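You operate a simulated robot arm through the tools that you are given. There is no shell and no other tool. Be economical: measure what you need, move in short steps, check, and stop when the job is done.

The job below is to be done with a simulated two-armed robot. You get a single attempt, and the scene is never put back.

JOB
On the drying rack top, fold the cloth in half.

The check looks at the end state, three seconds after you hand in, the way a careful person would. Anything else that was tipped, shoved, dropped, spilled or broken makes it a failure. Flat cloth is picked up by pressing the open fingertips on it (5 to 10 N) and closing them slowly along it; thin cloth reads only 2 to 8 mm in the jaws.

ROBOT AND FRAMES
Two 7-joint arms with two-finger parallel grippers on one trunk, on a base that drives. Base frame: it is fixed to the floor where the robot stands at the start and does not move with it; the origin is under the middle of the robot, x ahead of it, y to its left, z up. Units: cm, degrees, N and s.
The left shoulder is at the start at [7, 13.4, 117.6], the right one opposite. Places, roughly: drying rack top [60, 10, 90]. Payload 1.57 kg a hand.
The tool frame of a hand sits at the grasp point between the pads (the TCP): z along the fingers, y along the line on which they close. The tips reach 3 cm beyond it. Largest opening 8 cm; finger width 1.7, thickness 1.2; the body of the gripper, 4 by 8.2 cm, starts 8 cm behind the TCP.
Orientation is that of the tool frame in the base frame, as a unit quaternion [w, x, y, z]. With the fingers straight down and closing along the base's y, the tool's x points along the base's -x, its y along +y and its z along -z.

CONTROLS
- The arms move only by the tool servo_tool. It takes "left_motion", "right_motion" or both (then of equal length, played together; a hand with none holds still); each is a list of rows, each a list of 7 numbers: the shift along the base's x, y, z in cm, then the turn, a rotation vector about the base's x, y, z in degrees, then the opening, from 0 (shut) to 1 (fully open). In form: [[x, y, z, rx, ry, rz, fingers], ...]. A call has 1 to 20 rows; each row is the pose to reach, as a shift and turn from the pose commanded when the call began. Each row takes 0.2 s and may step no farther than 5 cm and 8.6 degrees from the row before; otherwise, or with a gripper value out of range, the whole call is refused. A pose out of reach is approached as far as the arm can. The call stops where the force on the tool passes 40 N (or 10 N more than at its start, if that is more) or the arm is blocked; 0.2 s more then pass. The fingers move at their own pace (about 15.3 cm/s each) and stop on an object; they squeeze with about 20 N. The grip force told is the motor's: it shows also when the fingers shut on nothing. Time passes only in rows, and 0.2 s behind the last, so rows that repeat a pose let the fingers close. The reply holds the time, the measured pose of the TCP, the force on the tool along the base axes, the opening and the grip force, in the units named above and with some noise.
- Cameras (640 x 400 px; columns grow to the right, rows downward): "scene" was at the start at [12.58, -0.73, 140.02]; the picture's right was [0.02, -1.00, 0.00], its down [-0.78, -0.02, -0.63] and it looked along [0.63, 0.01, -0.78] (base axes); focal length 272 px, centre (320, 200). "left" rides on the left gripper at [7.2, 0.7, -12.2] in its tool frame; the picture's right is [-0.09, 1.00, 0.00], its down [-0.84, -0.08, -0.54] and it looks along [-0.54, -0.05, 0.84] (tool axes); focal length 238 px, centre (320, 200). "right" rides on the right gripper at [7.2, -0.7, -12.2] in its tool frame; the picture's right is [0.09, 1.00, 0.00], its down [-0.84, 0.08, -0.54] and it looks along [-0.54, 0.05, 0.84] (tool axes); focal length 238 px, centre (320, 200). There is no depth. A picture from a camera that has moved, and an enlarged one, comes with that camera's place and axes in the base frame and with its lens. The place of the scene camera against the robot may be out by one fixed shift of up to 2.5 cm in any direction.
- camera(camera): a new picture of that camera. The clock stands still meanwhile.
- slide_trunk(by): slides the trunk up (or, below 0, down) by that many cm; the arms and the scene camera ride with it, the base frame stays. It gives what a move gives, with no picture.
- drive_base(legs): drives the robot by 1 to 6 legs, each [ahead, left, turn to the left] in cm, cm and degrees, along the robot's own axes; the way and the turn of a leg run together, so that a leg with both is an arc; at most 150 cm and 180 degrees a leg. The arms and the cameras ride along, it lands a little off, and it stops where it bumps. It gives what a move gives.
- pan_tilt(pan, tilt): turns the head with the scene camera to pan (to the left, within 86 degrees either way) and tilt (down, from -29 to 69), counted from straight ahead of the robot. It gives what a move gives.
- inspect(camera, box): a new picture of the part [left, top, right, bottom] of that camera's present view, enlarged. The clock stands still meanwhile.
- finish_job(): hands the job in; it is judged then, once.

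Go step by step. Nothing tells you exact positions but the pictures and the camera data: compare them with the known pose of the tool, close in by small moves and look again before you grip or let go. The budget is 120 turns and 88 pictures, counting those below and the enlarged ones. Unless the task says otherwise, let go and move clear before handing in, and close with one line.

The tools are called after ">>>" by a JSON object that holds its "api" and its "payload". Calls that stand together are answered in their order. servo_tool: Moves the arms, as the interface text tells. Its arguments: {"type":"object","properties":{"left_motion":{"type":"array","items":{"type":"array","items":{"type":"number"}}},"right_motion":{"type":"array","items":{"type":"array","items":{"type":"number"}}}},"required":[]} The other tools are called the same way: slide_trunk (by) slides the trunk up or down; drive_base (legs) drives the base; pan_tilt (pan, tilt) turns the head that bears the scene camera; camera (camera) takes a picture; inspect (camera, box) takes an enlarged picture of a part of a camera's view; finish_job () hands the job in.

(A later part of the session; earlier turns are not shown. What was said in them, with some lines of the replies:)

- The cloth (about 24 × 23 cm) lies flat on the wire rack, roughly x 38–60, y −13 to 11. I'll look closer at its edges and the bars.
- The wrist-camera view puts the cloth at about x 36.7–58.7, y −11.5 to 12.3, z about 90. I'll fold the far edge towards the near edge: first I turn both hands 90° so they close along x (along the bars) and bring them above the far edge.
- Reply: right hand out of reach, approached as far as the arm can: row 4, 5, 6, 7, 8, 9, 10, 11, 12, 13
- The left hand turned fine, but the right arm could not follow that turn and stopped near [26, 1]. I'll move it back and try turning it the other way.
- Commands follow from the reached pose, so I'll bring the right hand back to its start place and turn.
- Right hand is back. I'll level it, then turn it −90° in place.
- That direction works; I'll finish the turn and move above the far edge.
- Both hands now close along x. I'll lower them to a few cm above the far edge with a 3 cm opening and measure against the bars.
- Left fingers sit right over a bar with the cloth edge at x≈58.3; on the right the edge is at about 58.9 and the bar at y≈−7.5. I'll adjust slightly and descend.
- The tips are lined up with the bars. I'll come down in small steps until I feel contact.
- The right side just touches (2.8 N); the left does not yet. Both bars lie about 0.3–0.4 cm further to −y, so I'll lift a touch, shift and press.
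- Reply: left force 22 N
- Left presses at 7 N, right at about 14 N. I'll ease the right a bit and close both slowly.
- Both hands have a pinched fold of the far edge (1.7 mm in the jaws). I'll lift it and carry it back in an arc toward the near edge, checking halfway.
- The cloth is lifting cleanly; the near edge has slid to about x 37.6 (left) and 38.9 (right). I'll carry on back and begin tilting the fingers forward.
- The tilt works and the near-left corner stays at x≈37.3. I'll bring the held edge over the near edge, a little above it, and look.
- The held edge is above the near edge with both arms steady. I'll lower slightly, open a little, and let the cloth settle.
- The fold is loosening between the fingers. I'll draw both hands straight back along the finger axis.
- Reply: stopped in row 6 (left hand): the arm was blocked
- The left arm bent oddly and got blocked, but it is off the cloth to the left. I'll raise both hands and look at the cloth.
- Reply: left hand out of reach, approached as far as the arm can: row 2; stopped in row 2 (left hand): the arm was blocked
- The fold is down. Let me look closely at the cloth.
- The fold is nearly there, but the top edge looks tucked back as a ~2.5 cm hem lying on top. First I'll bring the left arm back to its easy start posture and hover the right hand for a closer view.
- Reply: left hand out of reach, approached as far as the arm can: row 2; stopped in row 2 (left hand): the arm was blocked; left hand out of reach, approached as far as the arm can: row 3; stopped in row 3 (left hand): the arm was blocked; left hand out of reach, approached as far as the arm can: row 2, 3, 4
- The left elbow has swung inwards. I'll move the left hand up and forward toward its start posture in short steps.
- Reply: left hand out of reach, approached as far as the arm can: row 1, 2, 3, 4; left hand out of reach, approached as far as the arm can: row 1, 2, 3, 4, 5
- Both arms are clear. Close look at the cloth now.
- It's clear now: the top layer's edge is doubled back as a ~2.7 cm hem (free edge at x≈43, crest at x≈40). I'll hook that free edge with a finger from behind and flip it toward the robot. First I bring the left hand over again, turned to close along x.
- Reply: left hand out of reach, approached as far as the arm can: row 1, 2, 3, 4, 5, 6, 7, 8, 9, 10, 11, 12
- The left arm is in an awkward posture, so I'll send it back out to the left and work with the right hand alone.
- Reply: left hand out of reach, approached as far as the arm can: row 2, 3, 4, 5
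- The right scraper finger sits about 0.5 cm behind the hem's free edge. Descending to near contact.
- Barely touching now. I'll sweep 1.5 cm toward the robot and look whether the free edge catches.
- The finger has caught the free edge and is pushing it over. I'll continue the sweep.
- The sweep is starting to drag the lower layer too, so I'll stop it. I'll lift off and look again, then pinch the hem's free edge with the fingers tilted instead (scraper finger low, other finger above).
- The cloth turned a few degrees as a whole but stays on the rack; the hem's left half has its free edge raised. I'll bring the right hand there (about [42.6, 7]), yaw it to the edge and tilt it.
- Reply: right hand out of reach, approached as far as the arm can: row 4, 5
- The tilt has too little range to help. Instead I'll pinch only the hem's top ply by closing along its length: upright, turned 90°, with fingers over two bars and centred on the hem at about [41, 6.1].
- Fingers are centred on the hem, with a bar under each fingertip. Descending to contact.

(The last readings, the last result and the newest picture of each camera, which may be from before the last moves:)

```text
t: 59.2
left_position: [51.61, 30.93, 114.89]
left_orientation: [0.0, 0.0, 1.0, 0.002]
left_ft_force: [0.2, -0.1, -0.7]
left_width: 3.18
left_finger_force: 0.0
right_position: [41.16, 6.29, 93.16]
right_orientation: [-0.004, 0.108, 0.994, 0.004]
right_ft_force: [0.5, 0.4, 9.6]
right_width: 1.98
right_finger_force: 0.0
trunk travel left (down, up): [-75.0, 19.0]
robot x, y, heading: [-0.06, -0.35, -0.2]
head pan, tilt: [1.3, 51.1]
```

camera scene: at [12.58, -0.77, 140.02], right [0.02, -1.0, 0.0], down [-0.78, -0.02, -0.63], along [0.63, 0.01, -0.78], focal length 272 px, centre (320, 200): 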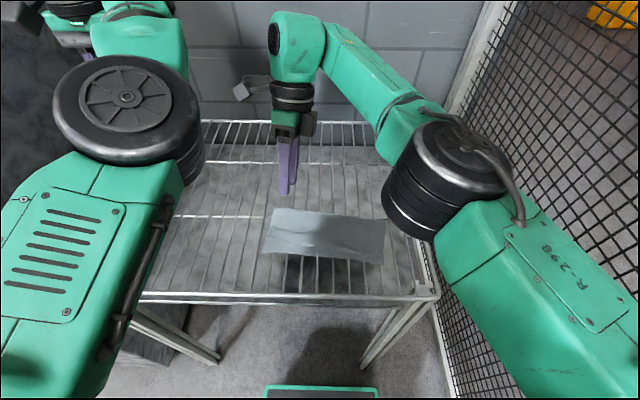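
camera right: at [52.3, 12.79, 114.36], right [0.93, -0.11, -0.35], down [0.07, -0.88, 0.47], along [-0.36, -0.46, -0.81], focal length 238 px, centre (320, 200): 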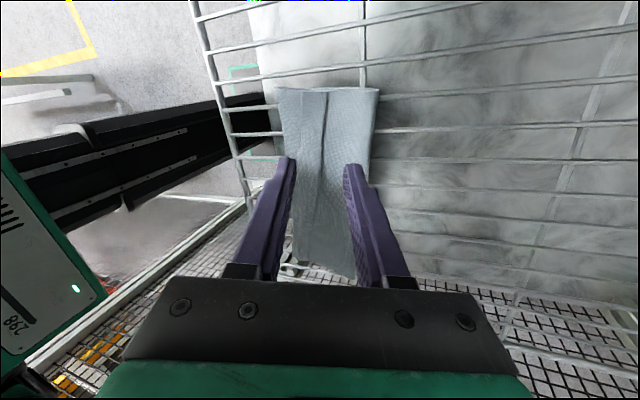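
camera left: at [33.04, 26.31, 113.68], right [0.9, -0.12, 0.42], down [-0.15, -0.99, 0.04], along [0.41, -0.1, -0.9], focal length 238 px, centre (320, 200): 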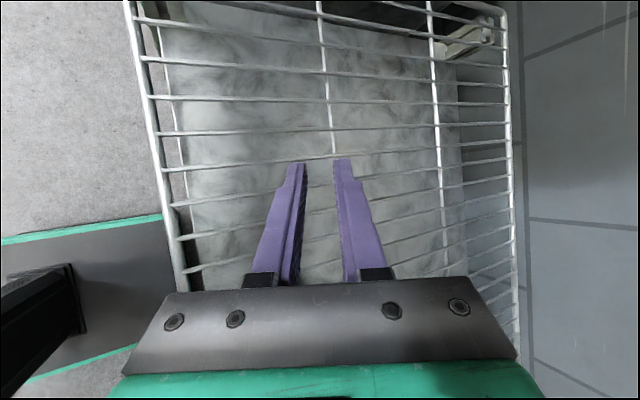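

9.6 N of contact. Closing slowly.

>>> {"api": "servo_tool", "payload": {"right_motion": [[0, 0, 0.03, 0, 0, 0, 0.22], [0, 0, 0.03, 0, 0, 0, 0.19], [0, 0, 0.03, 0, 0, 0, 0.16], [0, 0, 0.03, 0, 0, 0, 0.13], [0, 0, 0.03, 0, 0, 0, 0.1], [0, 0, 0.03, 0, 0, 0, 0.07], [0, 0, 0.03, 0, 0, 0, 0.04], [0, 0, 0.03, 0, 0, 0, 0.02], [0, 0, 0.03, 0, 0, 0, 0], [0, 0, 0.03, 0, 0, 0, 0], [0, 0, 0.03, 0, 0, 0, 0]]}}

>>> {"api": "inspect", "payload": {"camera": "right", "box": [200, 60, 440, 210]}}

```text
t: 61.6
left_position: [51.57, 30.76, 114.89]
left_orientation: [-0.002, 0.0, 1.0, 0.001]
left_ft_force: [-0.7, 0.0, 1.5]
left_width: 3.2
left_finger_force: 0.0
right_position: [41.19, 6.33, 93.16]
right_orientation: [-0.005, 0.109, 0.994, 0.004]
right_ft_force: [-0.1, -0.3, 3.1]
right_width: 0.15
right_finger_force: 19.4
trunk travel left (down, up): [-75.0, 19.0]
robot x, y, heading: [-0.08, -0.37, 0.1]
head pan, tilt: [1.3, 51.1]
```

```text
2.67 times, centred on (320, 135) of right
camera zoom: at [34.14, 7.21, 105.45], right [0.12, 0.99, 0.01], down [0.84, -0.11, 0.53], along [0.53, -0.06, -0.85], focal length 636 px, centre (320, 373)
```

zoom: 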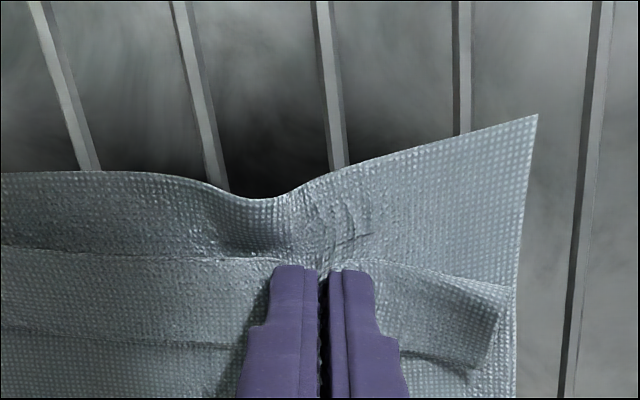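

Only 1.5 mm in the jaws, so just the hem's top ply is pinched. Lifting a little and checking.

>>> {"api": "servo_tool", "payload": {"right_motion": [[-0.1, 0, 0.4, 0, 0, 0, 0], [-0.3, 0, 0.8, 0, 0, 0, 0], [-0.5, 0, 1.2, 0, 0, 0, 0], [-0.8, 0, 1.5, 0, 0, 0, 0], [-0.8, 0, 1.5, 0, 0, 0, 0]]}}

>>> {"api": "inspect", "payload": {"camera": "right", "box": [160, 40, 480, 240]}}

```text
t: 62.8
left_position: [51.74, 30.89, 114.9]
left_orientation: [-0.001, -0.001, 1.0, 0.002]
left_ft_force: [1.0, -0.9, 0.5]
left_width: 3.22
left_finger_force: 0.1
right_position: [40.42, 6.22, 94.63]
right_orientation: [-0.005, 0.108, 0.994, 0.003]
right_ft_force: [-0.1, 0.1, 0.8]
right_width: 0.13
right_finger_force: 20.2
trunk travel left (down, up): [-75.0, 19.0]
robot x, y, heading: [0.0, 0.22, 0.1]
head pan, tilt: [1.3, 51.1]
```

```text
2.00 times, centred on (320, 140) of right
camera zoom: at [33.37, 7.15, 106.96], right [0.12, 0.99, 0.01], down [0.84, -0.11, 0.53], along [0.53, -0.06, -0.85], focal length 477 px, centre (320, 320)
```

zoom: 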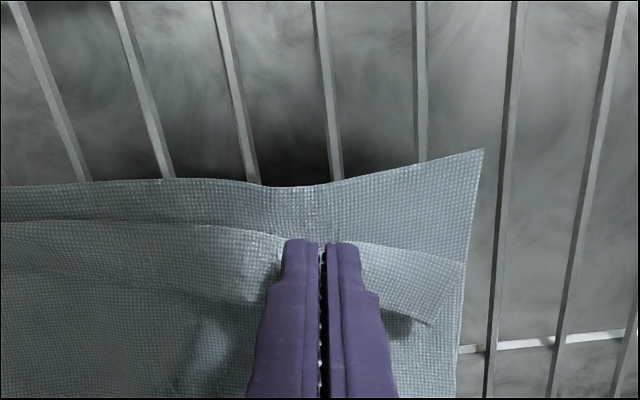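

The pinch holds only the hem ply. I'll raise it over the crest while tilting the fingers forward, so the free edge turns upward and over toward the robot.

>>> {"api": "servo_tool", "payload": {"right_motion": [[-0.8, 0, 0.2, 0, -8, 0, 0], [-1.6, 0, 0.2, 0, -16, 0, 0], [-2.4, 0, 0.1, 0, -24, 0, 0], [-3.1, 0, 0, 0, -32, 0, 0], [-3.7, 0, -0.1, 0, -40, 0, 0], [-4.2, 0, -0.2, 0, -46, 0, 0], [-4.2, 0, -0.2, 0, -46, 0, 0]]}}

>>> {"api": "camera", "payload": {"camera": "right"}}

>>> {"api": "camera", "payload": {"camera": "scene"}}

```text
t: 64.4
left_position: [51.77, 30.82, 114.83]
left_orientation: [-0.002, 0.0, 1.0, 0.001]
left_ft_force: [0.2, 0.6, -0.9]
left_width: 3.22
left_finger_force: 0.1
right_position: [36.31, 6.2, 94.5]
right_orientation: [0.384, 0.099, 0.917, 0.046]
right_ft_force: [0.6, -0.4, 0.0]
right_width: 0.11
right_finger_force: 19.7
trunk travel left (down, up): [-75.0, 19.0]
robot x, y, heading: [-0.19, -0.34, -0.0]
head pan, tilt: [1.3, 51.1]
```

```text
24 pictures are left
camera right: at [22.56, 7.14, 97.93], right [0.08, 0.99, 0.1], down [0.2, -0.11, 0.97], along [0.98, -0.06, -0.21], focal length 238 px, centre (320, 200)
```

right: 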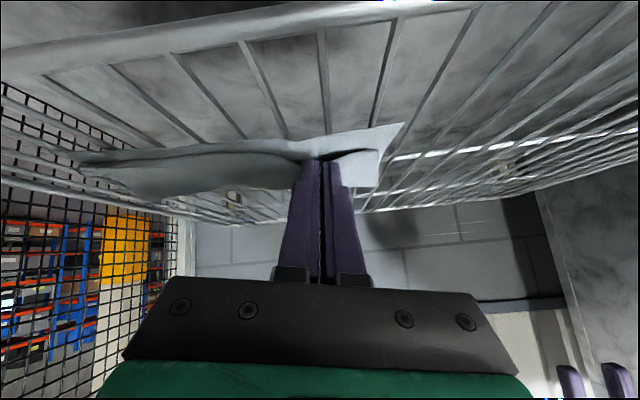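

```text
23 pictures are left
camera scene: at [12.58, -0.76, 140.02], right [0.02, -1.0, 0.0], down [-0.78, -0.02, -0.63], along [0.63, 0.01, -0.78], focal length 272 px, centre (320, 200)
```

scene: 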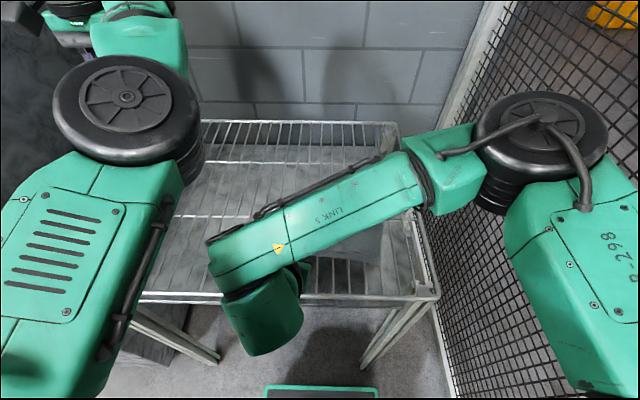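

>>> {"api": "inspect", "payload": {"camera": "right", "box": [200, 90, 440, 240]}}

```text
2.67 times, centred on (320, 165) of right
camera zoom: at [22.56, 7.14, 97.93], right [0.08, 0.99, 0.1], down [0.2, -0.11, 0.97], along [0.98, -0.06, -0.21], focal length 636 px, centre (320, 293)
```

zoom: 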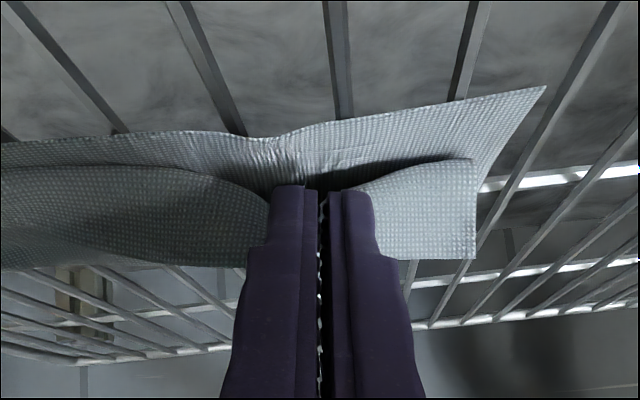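

>>> {"api": "servo_tool", "payload": {"right_motion": [[-0.4, 0, 0.1, 0, -5, 0, 0], [-0.8, 0, 0.1, 0, -10, 0, 0], [-1.2, 0, 0, 0, -15, 0, 0], [-1.6, 0, -0.1, 0, -20, 0, 0], [-2, 0, -0.2, 0, -24, 0, 0], [-2, 0, -0.2, 0, -24, 0, 0]]}}

>>> {"api": "camera", "payload": {"camera": "right"}}

```text
t: 65.8
left_position: [51.89, 30.99, 114.86]
left_orientation: [-0.002, 0.001, 1.0, 0.002]
left_ft_force: [-0.1, -0.2, -0.7]
left_width: 3.2
left_finger_force: 0.1
right_position: [34.95, 5.97, 94.62]
right_orientation: [0.572, 0.098, 0.812, 0.061]
right_ft_force: [-0.5, -0.6, 0.0]
right_width: 0.07
right_finger_force: 20.1
trunk travel left (down, up): [-75.0, 19.0]
robot x, y, heading: [0.02, 0.19, -0.0]
head pan, tilt: [1.3, 51.1]
```

```text
21 pictures are left
camera right: at [21.12, 7.28, 92.01], right [0.06, 0.99, 0.13], down [-0.23, -0.11, 0.97], along [0.97, -0.09, 0.22], focal length 238 px, centre (320, 200)
```

right: 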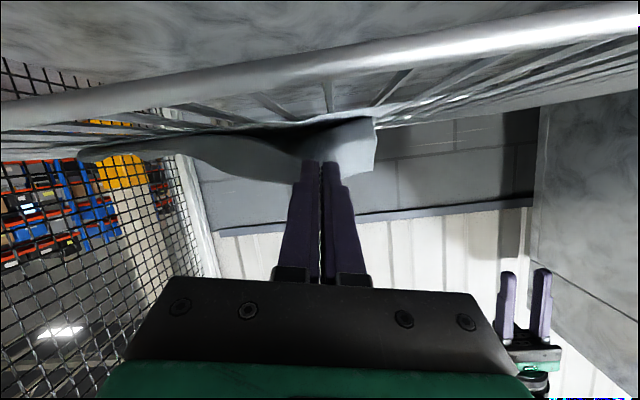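

The hem now stands up with its edge raised toward the robot. I'll pull it a bit further back and down, and look.

>>> {"api": "servo_tool", "payload": {"right_motion": [[-0.4, 0, -0.2, 0, 0, 0, 0], [-0.8, 0, -0.5, 0, -3, 0, 0], [-1.2, 0, -0.8, 0, -6, 0, 0], [-1.6, 0, -1.2, 0, -9, 0, 0], [-1.6, 0, -1.2, 0, -9, 0, 0]]}}

>>> {"api": "inspect", "payload": {"camera": "right", "box": [160, 60, 480, 260]}}

```text
t: 67.0
left_position: [51.63, 30.95, 114.92]
left_orientation: [-0.002, -0.001, 1.0, 0.001]
left_ft_force: [-0.5, -0.4, -0.9]
left_width: 3.2
left_finger_force: 0.0
right_position: [34.79, 6.02, 93.29]
right_orientation: [0.626, 0.08, 0.772, 0.073]
right_ft_force: [0.4, 0.0, -0.1]
right_width: 0.12
right_finger_force: 20.4
right hand out of reach, approached as far as the arm can: row 3, 4, 5
trunk travel left (down, up): [-75.0, 19.0]
robot x, y, heading: [-0.08, -0.03, 0.2]
head pan, tilt: [1.3, 51.1]
```

```text
2.00 times, centred on (320, 160) of right
camera zoom: at [21.35, 6.84, 88.8], right [0.01, 0.99, 0.12], down [-0.36, -0.11, 0.93], along [0.93, -0.06, 0.35], focal length 477 px, centre (320, 280)
```

zoom: 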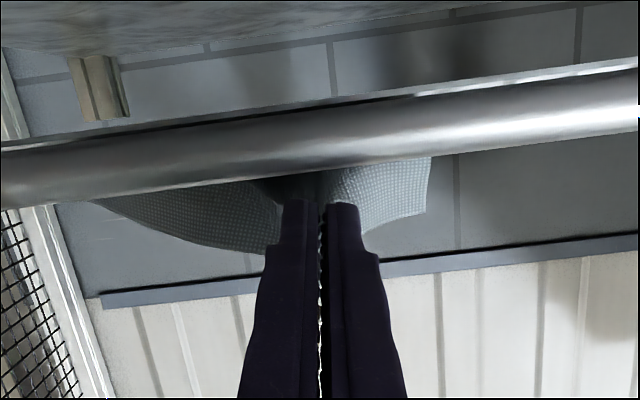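

The flap's edge now points up and toward me, and the arm is at its limit. I'll ease the grip to a couple of mm and back the base off so the flap is drawn out toward the robot as it slips free.

>>> {"api": "servo_tool", "payload": {"right_motion": [[0, 0, -0.2, 0, 0, 0, 0.025], [0, 0, -0.4, 0, 0, 0, 0.03]]}}

>>> {"api": "drive_base", "payload": {"legs": [[-6, 0, 0]]}}

>>> {"api": "camera", "payload": {"camera": "scene"}}

>>> {"api": "camera", "payload": {"camera": "right"}}

```text
t: 67.6
left_position: [51.64, 30.94, 114.93]
left_orientation: [-0.001, 0.0, 1.0, 0.002]
left_ft_force: [-0.5, -0.4, -0.5]
left_width: 3.19
left_finger_force: 0.0
right_position: [34.91, 5.95, 92.92]
right_orientation: [0.627, 0.08, 0.771, 0.072]
right_ft_force: [-0.1, 0.2, -0.1]
right_width: 0.2
right_finger_force: 0.0
trunk travel left (down, up): [-75.0, 19.0]
robot x, y, heading: [-0.08, -0.15, -0.0]
head pan, tilt: [1.3, 51.1]
```

```text
t: 68.6
left_position: [46.07, 30.88, 114.63]
left_orientation: [-0.004, -0.001, 1.0, 0.003]
left_ft_force: [0.6, 0.8, -0.7]
left_width: 3.2
left_finger_force: 0.0
right_position: [29.36, 6.12, 92.76]
right_orientation: [0.626, 0.082, 0.772, 0.071]
right_ft_force: [1.2, 0.0, -1.0]
right_width: 0.21
right_finger_force: 0.0
trunk travel left (down, up): [-75.0, 19.0]
robot x, y, heading: [-5.76, -0.1, -0.3]
head pan, tilt: [1.3, 51.1]
```

```text
19 pictures are left
camera scene: at [7.07, -0.69, 139.97], right [0.02, -1.0, 0.0], down [-0.78, -0.02, -0.63], along [0.63, 0.01, -0.78], focal length 272 px, centre (320, 200)
```

scene: 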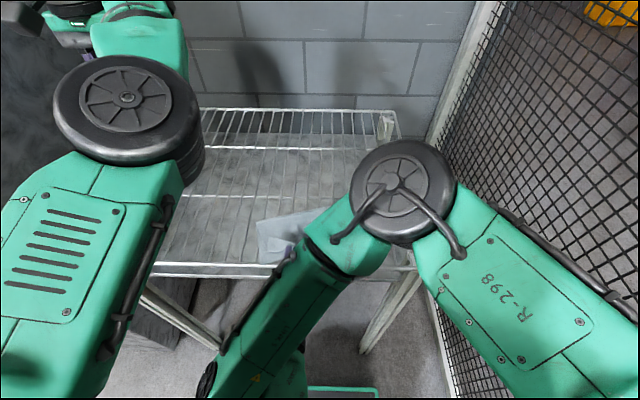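

```text
18 pictures are left
camera right: at [15.93, 6.88, 88.3], right [0.02, 0.99, 0.12], down [-0.36, -0.11, 0.93], along [0.93, -0.06, 0.35], focal length 238 px, centre (320, 200)
```

right: 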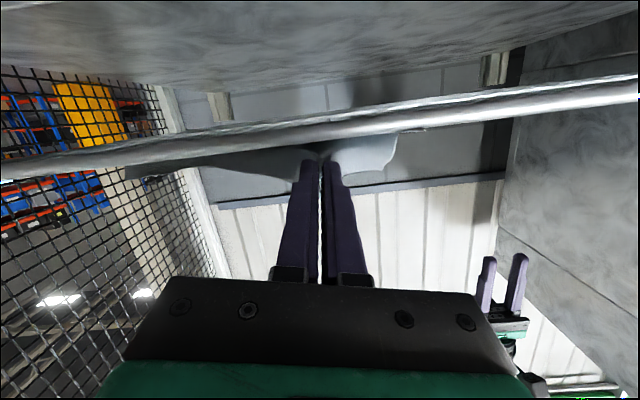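

>>> {"api": "servo_tool", "payload": {"right_motion": [[0, 0, 0, 0, 0, 0, 0.06], [0, 0, 0, 0, 0, 0, 0.12], [0, 0, 0, 0, 0, 0, 0.2], [0, 0, 0, 0, 0, 0, 0.2]]}}

>>> {"api": "inspect", "payload": {"camera": "right", "box": [160, 60, 480, 260]}}

>>> {"api": "inspect", "payload": {"camera": "scene", "box": [230, 180, 430, 300]}}

```text
t: 69.6
left_position: [45.85, 30.96, 114.86]
left_orientation: [-0.002, -0.001, 1.0, 0.002]
left_ft_force: [0.1, 0.4, -0.5]
left_width: 3.2
left_finger_force: 0.0
right_position: [29.08, 5.97, 92.9]
right_orientation: [0.627, 0.081, 0.772, 0.072]
right_ft_force: [0.6, -0.5, 0.0]
right_width: 1.6
right_finger_force: 0.0
trunk travel left (down, up): [-75.0, 19.0]
robot x, y, heading: [-5.7, 0.2, 0.0]
head pan, tilt: [1.3, 51.1]
```

```text
2.00 times, centred on (320, 160) of right
camera zoom: at [15.7, 6.86, 88.37], right [0.02, 0.99, 0.12], down [-0.36, -0.11, 0.93], along [0.93, -0.06, 0.36], focal length 477 px, centre (320, 280)
```

zoom: 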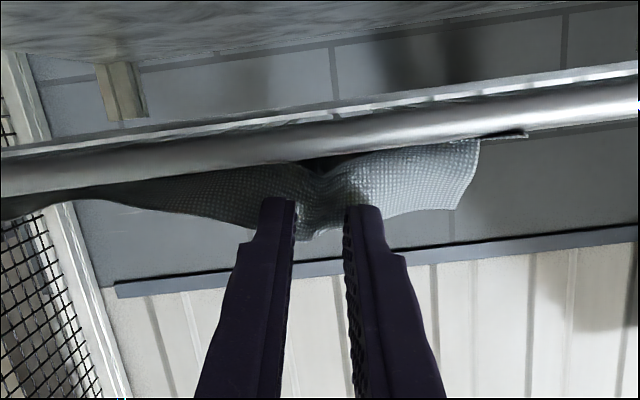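

```text
3.20 times, centred on (330, 240) of scene
camera zoom: at [6.69, -0.72, 140.01], right [0.02, -1.0, 0.0], down [-0.78, -0.02, -0.63], along [0.63, 0.02, -0.78], focal length 869 px, centre (288, 72)
```

zoom: 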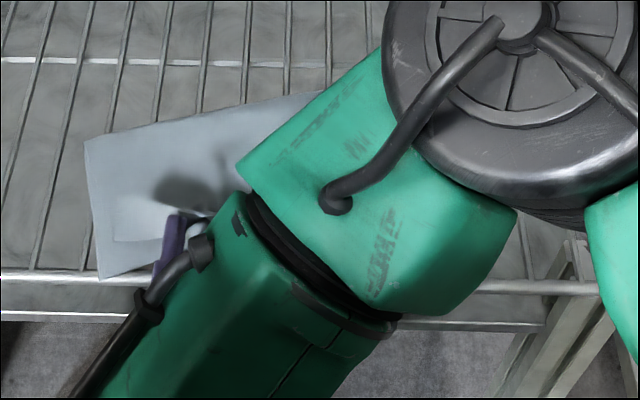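

The cloth came along a few cm but stays on the rack. With fingers open, I'll back off further, then raise the arm to see.

>>> {"api": "drive_base", "payload": {"legs": [[-7, 0, 0]]}}

>>> {"api": "servo_tool", "payload": {"right_motion": [[0, -1, 1.5, 0, 8, 0, 0.2], [0, -2, 3, 0, 16, 0, 0.2], [0, -3, 5, 0, 24, 0, 0.2], [0, -5, 7, 0, 32, 0, 0.2], [0, -7, 9, 0, 40, 0, 0.2], [0, -9, 10, 0, 48, 0, 0.2], [0, -11, 10, 0, 56, 0, 0.2], [0, -13, 10, 0, 64, 0, 0.2], [0, -15, 10, 0, 70, 0, 0.2]]}}

>>> {"api": "camera", "payload": {"camera": "scene"}}

```text
t: 70.6
left_position: [39.07, 31.01, 114.66]
left_orientation: [-0.003, 0.0, 1.0, 0.002]
left_ft_force: [-0.6, -0.1, -0.1]
left_width: 3.22
left_finger_force: 0.1
right_position: [22.38, 6.11, 92.77]
right_orientation: [0.625, 0.082, 0.773, 0.072]
right_ft_force: [0.2, 0.2, -0.1]
right_width: 1.6
right_finger_force: 0.1
trunk travel left (down, up): [-75.0, 19.0]
robot x, y, heading: [-12.84, -0.1, 0.1]
head pan, tilt: [1.3, 51.1]
```

```text
t: 72.6
left_position: [38.84, 30.79, 114.97]
left_orientation: [-0.002, 0.0, 1.0, 0.002]
left_ft_force: [-0.5, 0.8, -0.1]
left_width: 3.21
left_finger_force: 0.0
right_position: [22.27, -8.95, 103.18]
right_orientation: [0.07, 0.107, 0.992, 0.013]
right_ft_force: [-0.3, -0.5, 0.1]
right_width: 1.6
right_finger_force: 0.1
trunk travel left (down, up): [-75.0, 19.0]
robot x, y, heading: [-12.54, 0.03, 0.1]
head pan, tilt: [1.3, 51.1]
```

```text
15 pictures are left
camera scene: at [-0.27, -0.85, 140.02], right [0.02, -1.0, 0.0], down [-0.78, -0.02, -0.63], along [0.63, 0.02, -0.78], focal length 272 px, centre (320, 200)
```

scene: 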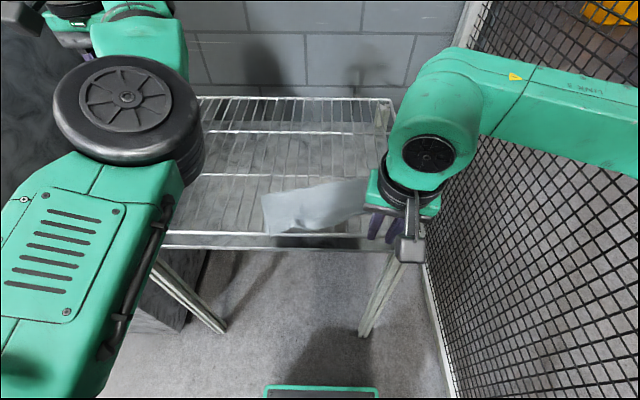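

>>> {"api": "inspect", "payload": {"camera": "scene", "box": [245, 165, 395, 255]}}

```text
4.27 times, centred on (320, 210) of scene
camera zoom: at [-0.27, -0.85, 140.02], right [0.02, -1.0, 0.0], down [-0.78, -0.02, -0.63], along [0.63, 0.02, -0.78], focal length 1159 px, centre (320, 157)
```

zoom: 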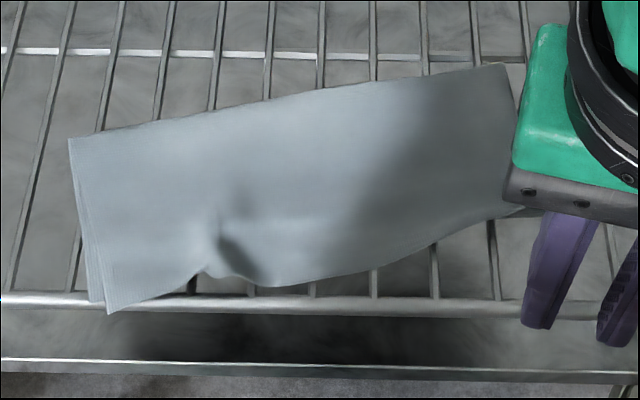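

The hem has flipped over: the top layer now lies out to the near edge. I'll move the right hand aside to see the whole cloth.

>>> {"api": "servo_tool", "payload": {"right_motion": [[0, -1, 2, 0, 0, 0, 0.2], [-1, -2, 4, 0, 0, 0, 0.2], [-2, -4, 6, 0, 0, 0, 0.2], [-3, -6, 8, 0, 0, 0, 0.2], [-4, -8, 10, 0, 0, 0, 0.2]]}}

>>> {"api": "inspect", "payload": {"camera": "scene", "box": [245, 165, 395, 255]}}

```text
t: 73.8
left_position: [38.8, 30.87, 114.99]
left_orientation: [-0.002, 0.0, 1.0, 0.002]
left_ft_force: [-0.5, 0.3, -0.4]
left_width: 3.23
left_finger_force: 0.0
right_position: [18.15, -16.83, 112.94]
right_orientation: [0.071, 0.108, 0.992, 0.012]
right_ft_force: [0.6, -0.2, -0.4]
right_width: 1.6
right_finger_force: 0.0
trunk travel left (down, up): [-75.0, 19.0]
robot x, y, heading: [-12.69, -0.21, 0.1]
head pan, tilt: [1.3, 51.1]
```

```text
4.27 times, centred on (320, 210) of scene
camera zoom: at [-0.37, -0.79, 140.03], right [0.02, -1.0, 0.0], down [-0.78, -0.02, -0.63], along [0.63, 0.02, -0.78], focal length 1159 px, centre (320, 157)
```

zoom: 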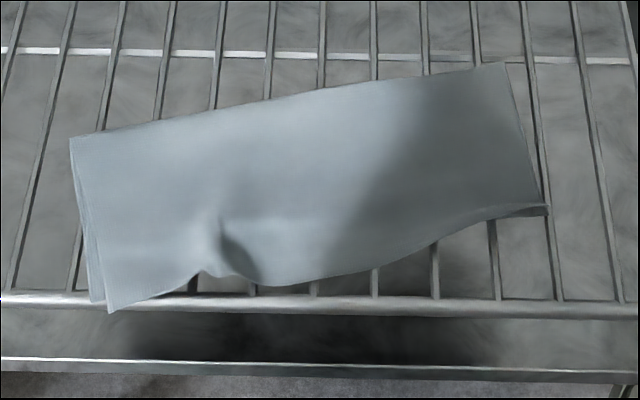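

The cloth now looks folded in half with only a small wrinkle. I'll take a closer look from the right wrist camera.

>>> {"api": "servo_tool", "payload": {"right_motion": [[2, 2, 0, 0, 4, 0, 0.2], [4, 4, 0, 0, 8, 0, 0.2], [6, 6, 0, 0, 8, 0, 0.2], [9, 8, 0, 0, 8, 0, 0.2], [12, 10, 0, 0, 8, 0, 0.2], [15, 12, 0, 0, 8, 0, 0.2], [18, 14, 0, 0, 8, 0, 0.2], [20, 16, 0, 0, 8, 0, 0.2], [20, 16, 0, 0, 8, 0, 0.2]]}}

>>> {"api": "camera", "payload": {"camera": "right"}}

```text
t: 75.8
left_position: [38.77, 30.86, 114.91]
left_orientation: [-0.002, 0.0, 1.0, 0.002]
left_ft_force: [0.3, 1.0, 0.0]
left_width: 3.21
left_finger_force: 0.1
right_position: [38.22, -0.82, 113.09]
right_orientation: [0.003, 0.108, 0.994, 0.006]
right_ft_force: [0.4, 0.0, -0.3]
right_width: 1.61
right_finger_force: 0.0
trunk travel left (down, up): [-75.0, 19.0]
robot x, y, heading: [-12.97, 0.08, 0.0]
head pan, tilt: [1.3, 51.1]
```

```text
12 pictures are left
camera right: at [30.96, 0.01, 125.25], right [0.12, 0.99, 0.01], down [0.83, -0.11, 0.55], along [0.54, -0.06, -0.84], focal length 238 px, centre (320, 200)
```

right: 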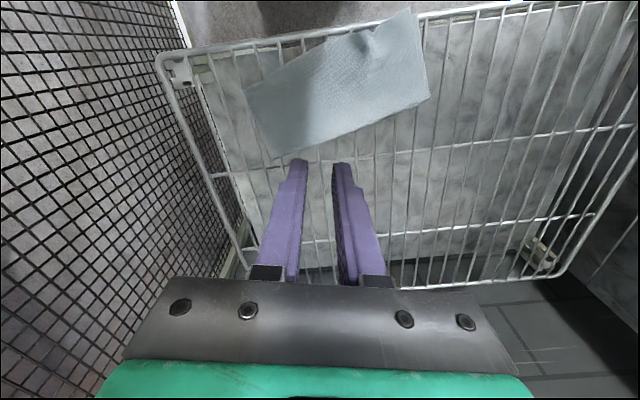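

>>> {"api": "inspect", "payload": {"camera": "right", "box": [230, 0, 450, 165]}}

```text
2.42 times, centred on (340, 82) of right
camera zoom: at [30.96, 0.01, 125.25], right [0.12, 0.99, 0.01], down [0.83, -0.11, 0.55], along [0.54, -0.06, -0.84], focal length 578 px, centre (272, 485)
```

zoom: 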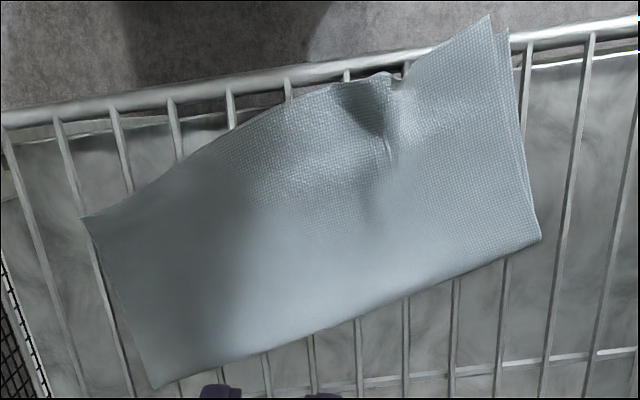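

The cloth is now folded in half on the rack: the edges nearly coincide, with each half about 11 cm deep. There is one small wrinkle, nothing else was disturbed, and both hands are clear, so I'm handing in.

>>> {"api": "finish_job", "payload": {}}

```text
The job is handed in.
```

The cloth is folded in half on the drying rack top. It has one small wrinkle, lies turned about 12 degrees, and its near-left corner sits slightly over the front rail. Both hands are clear, and I've handed the job in.
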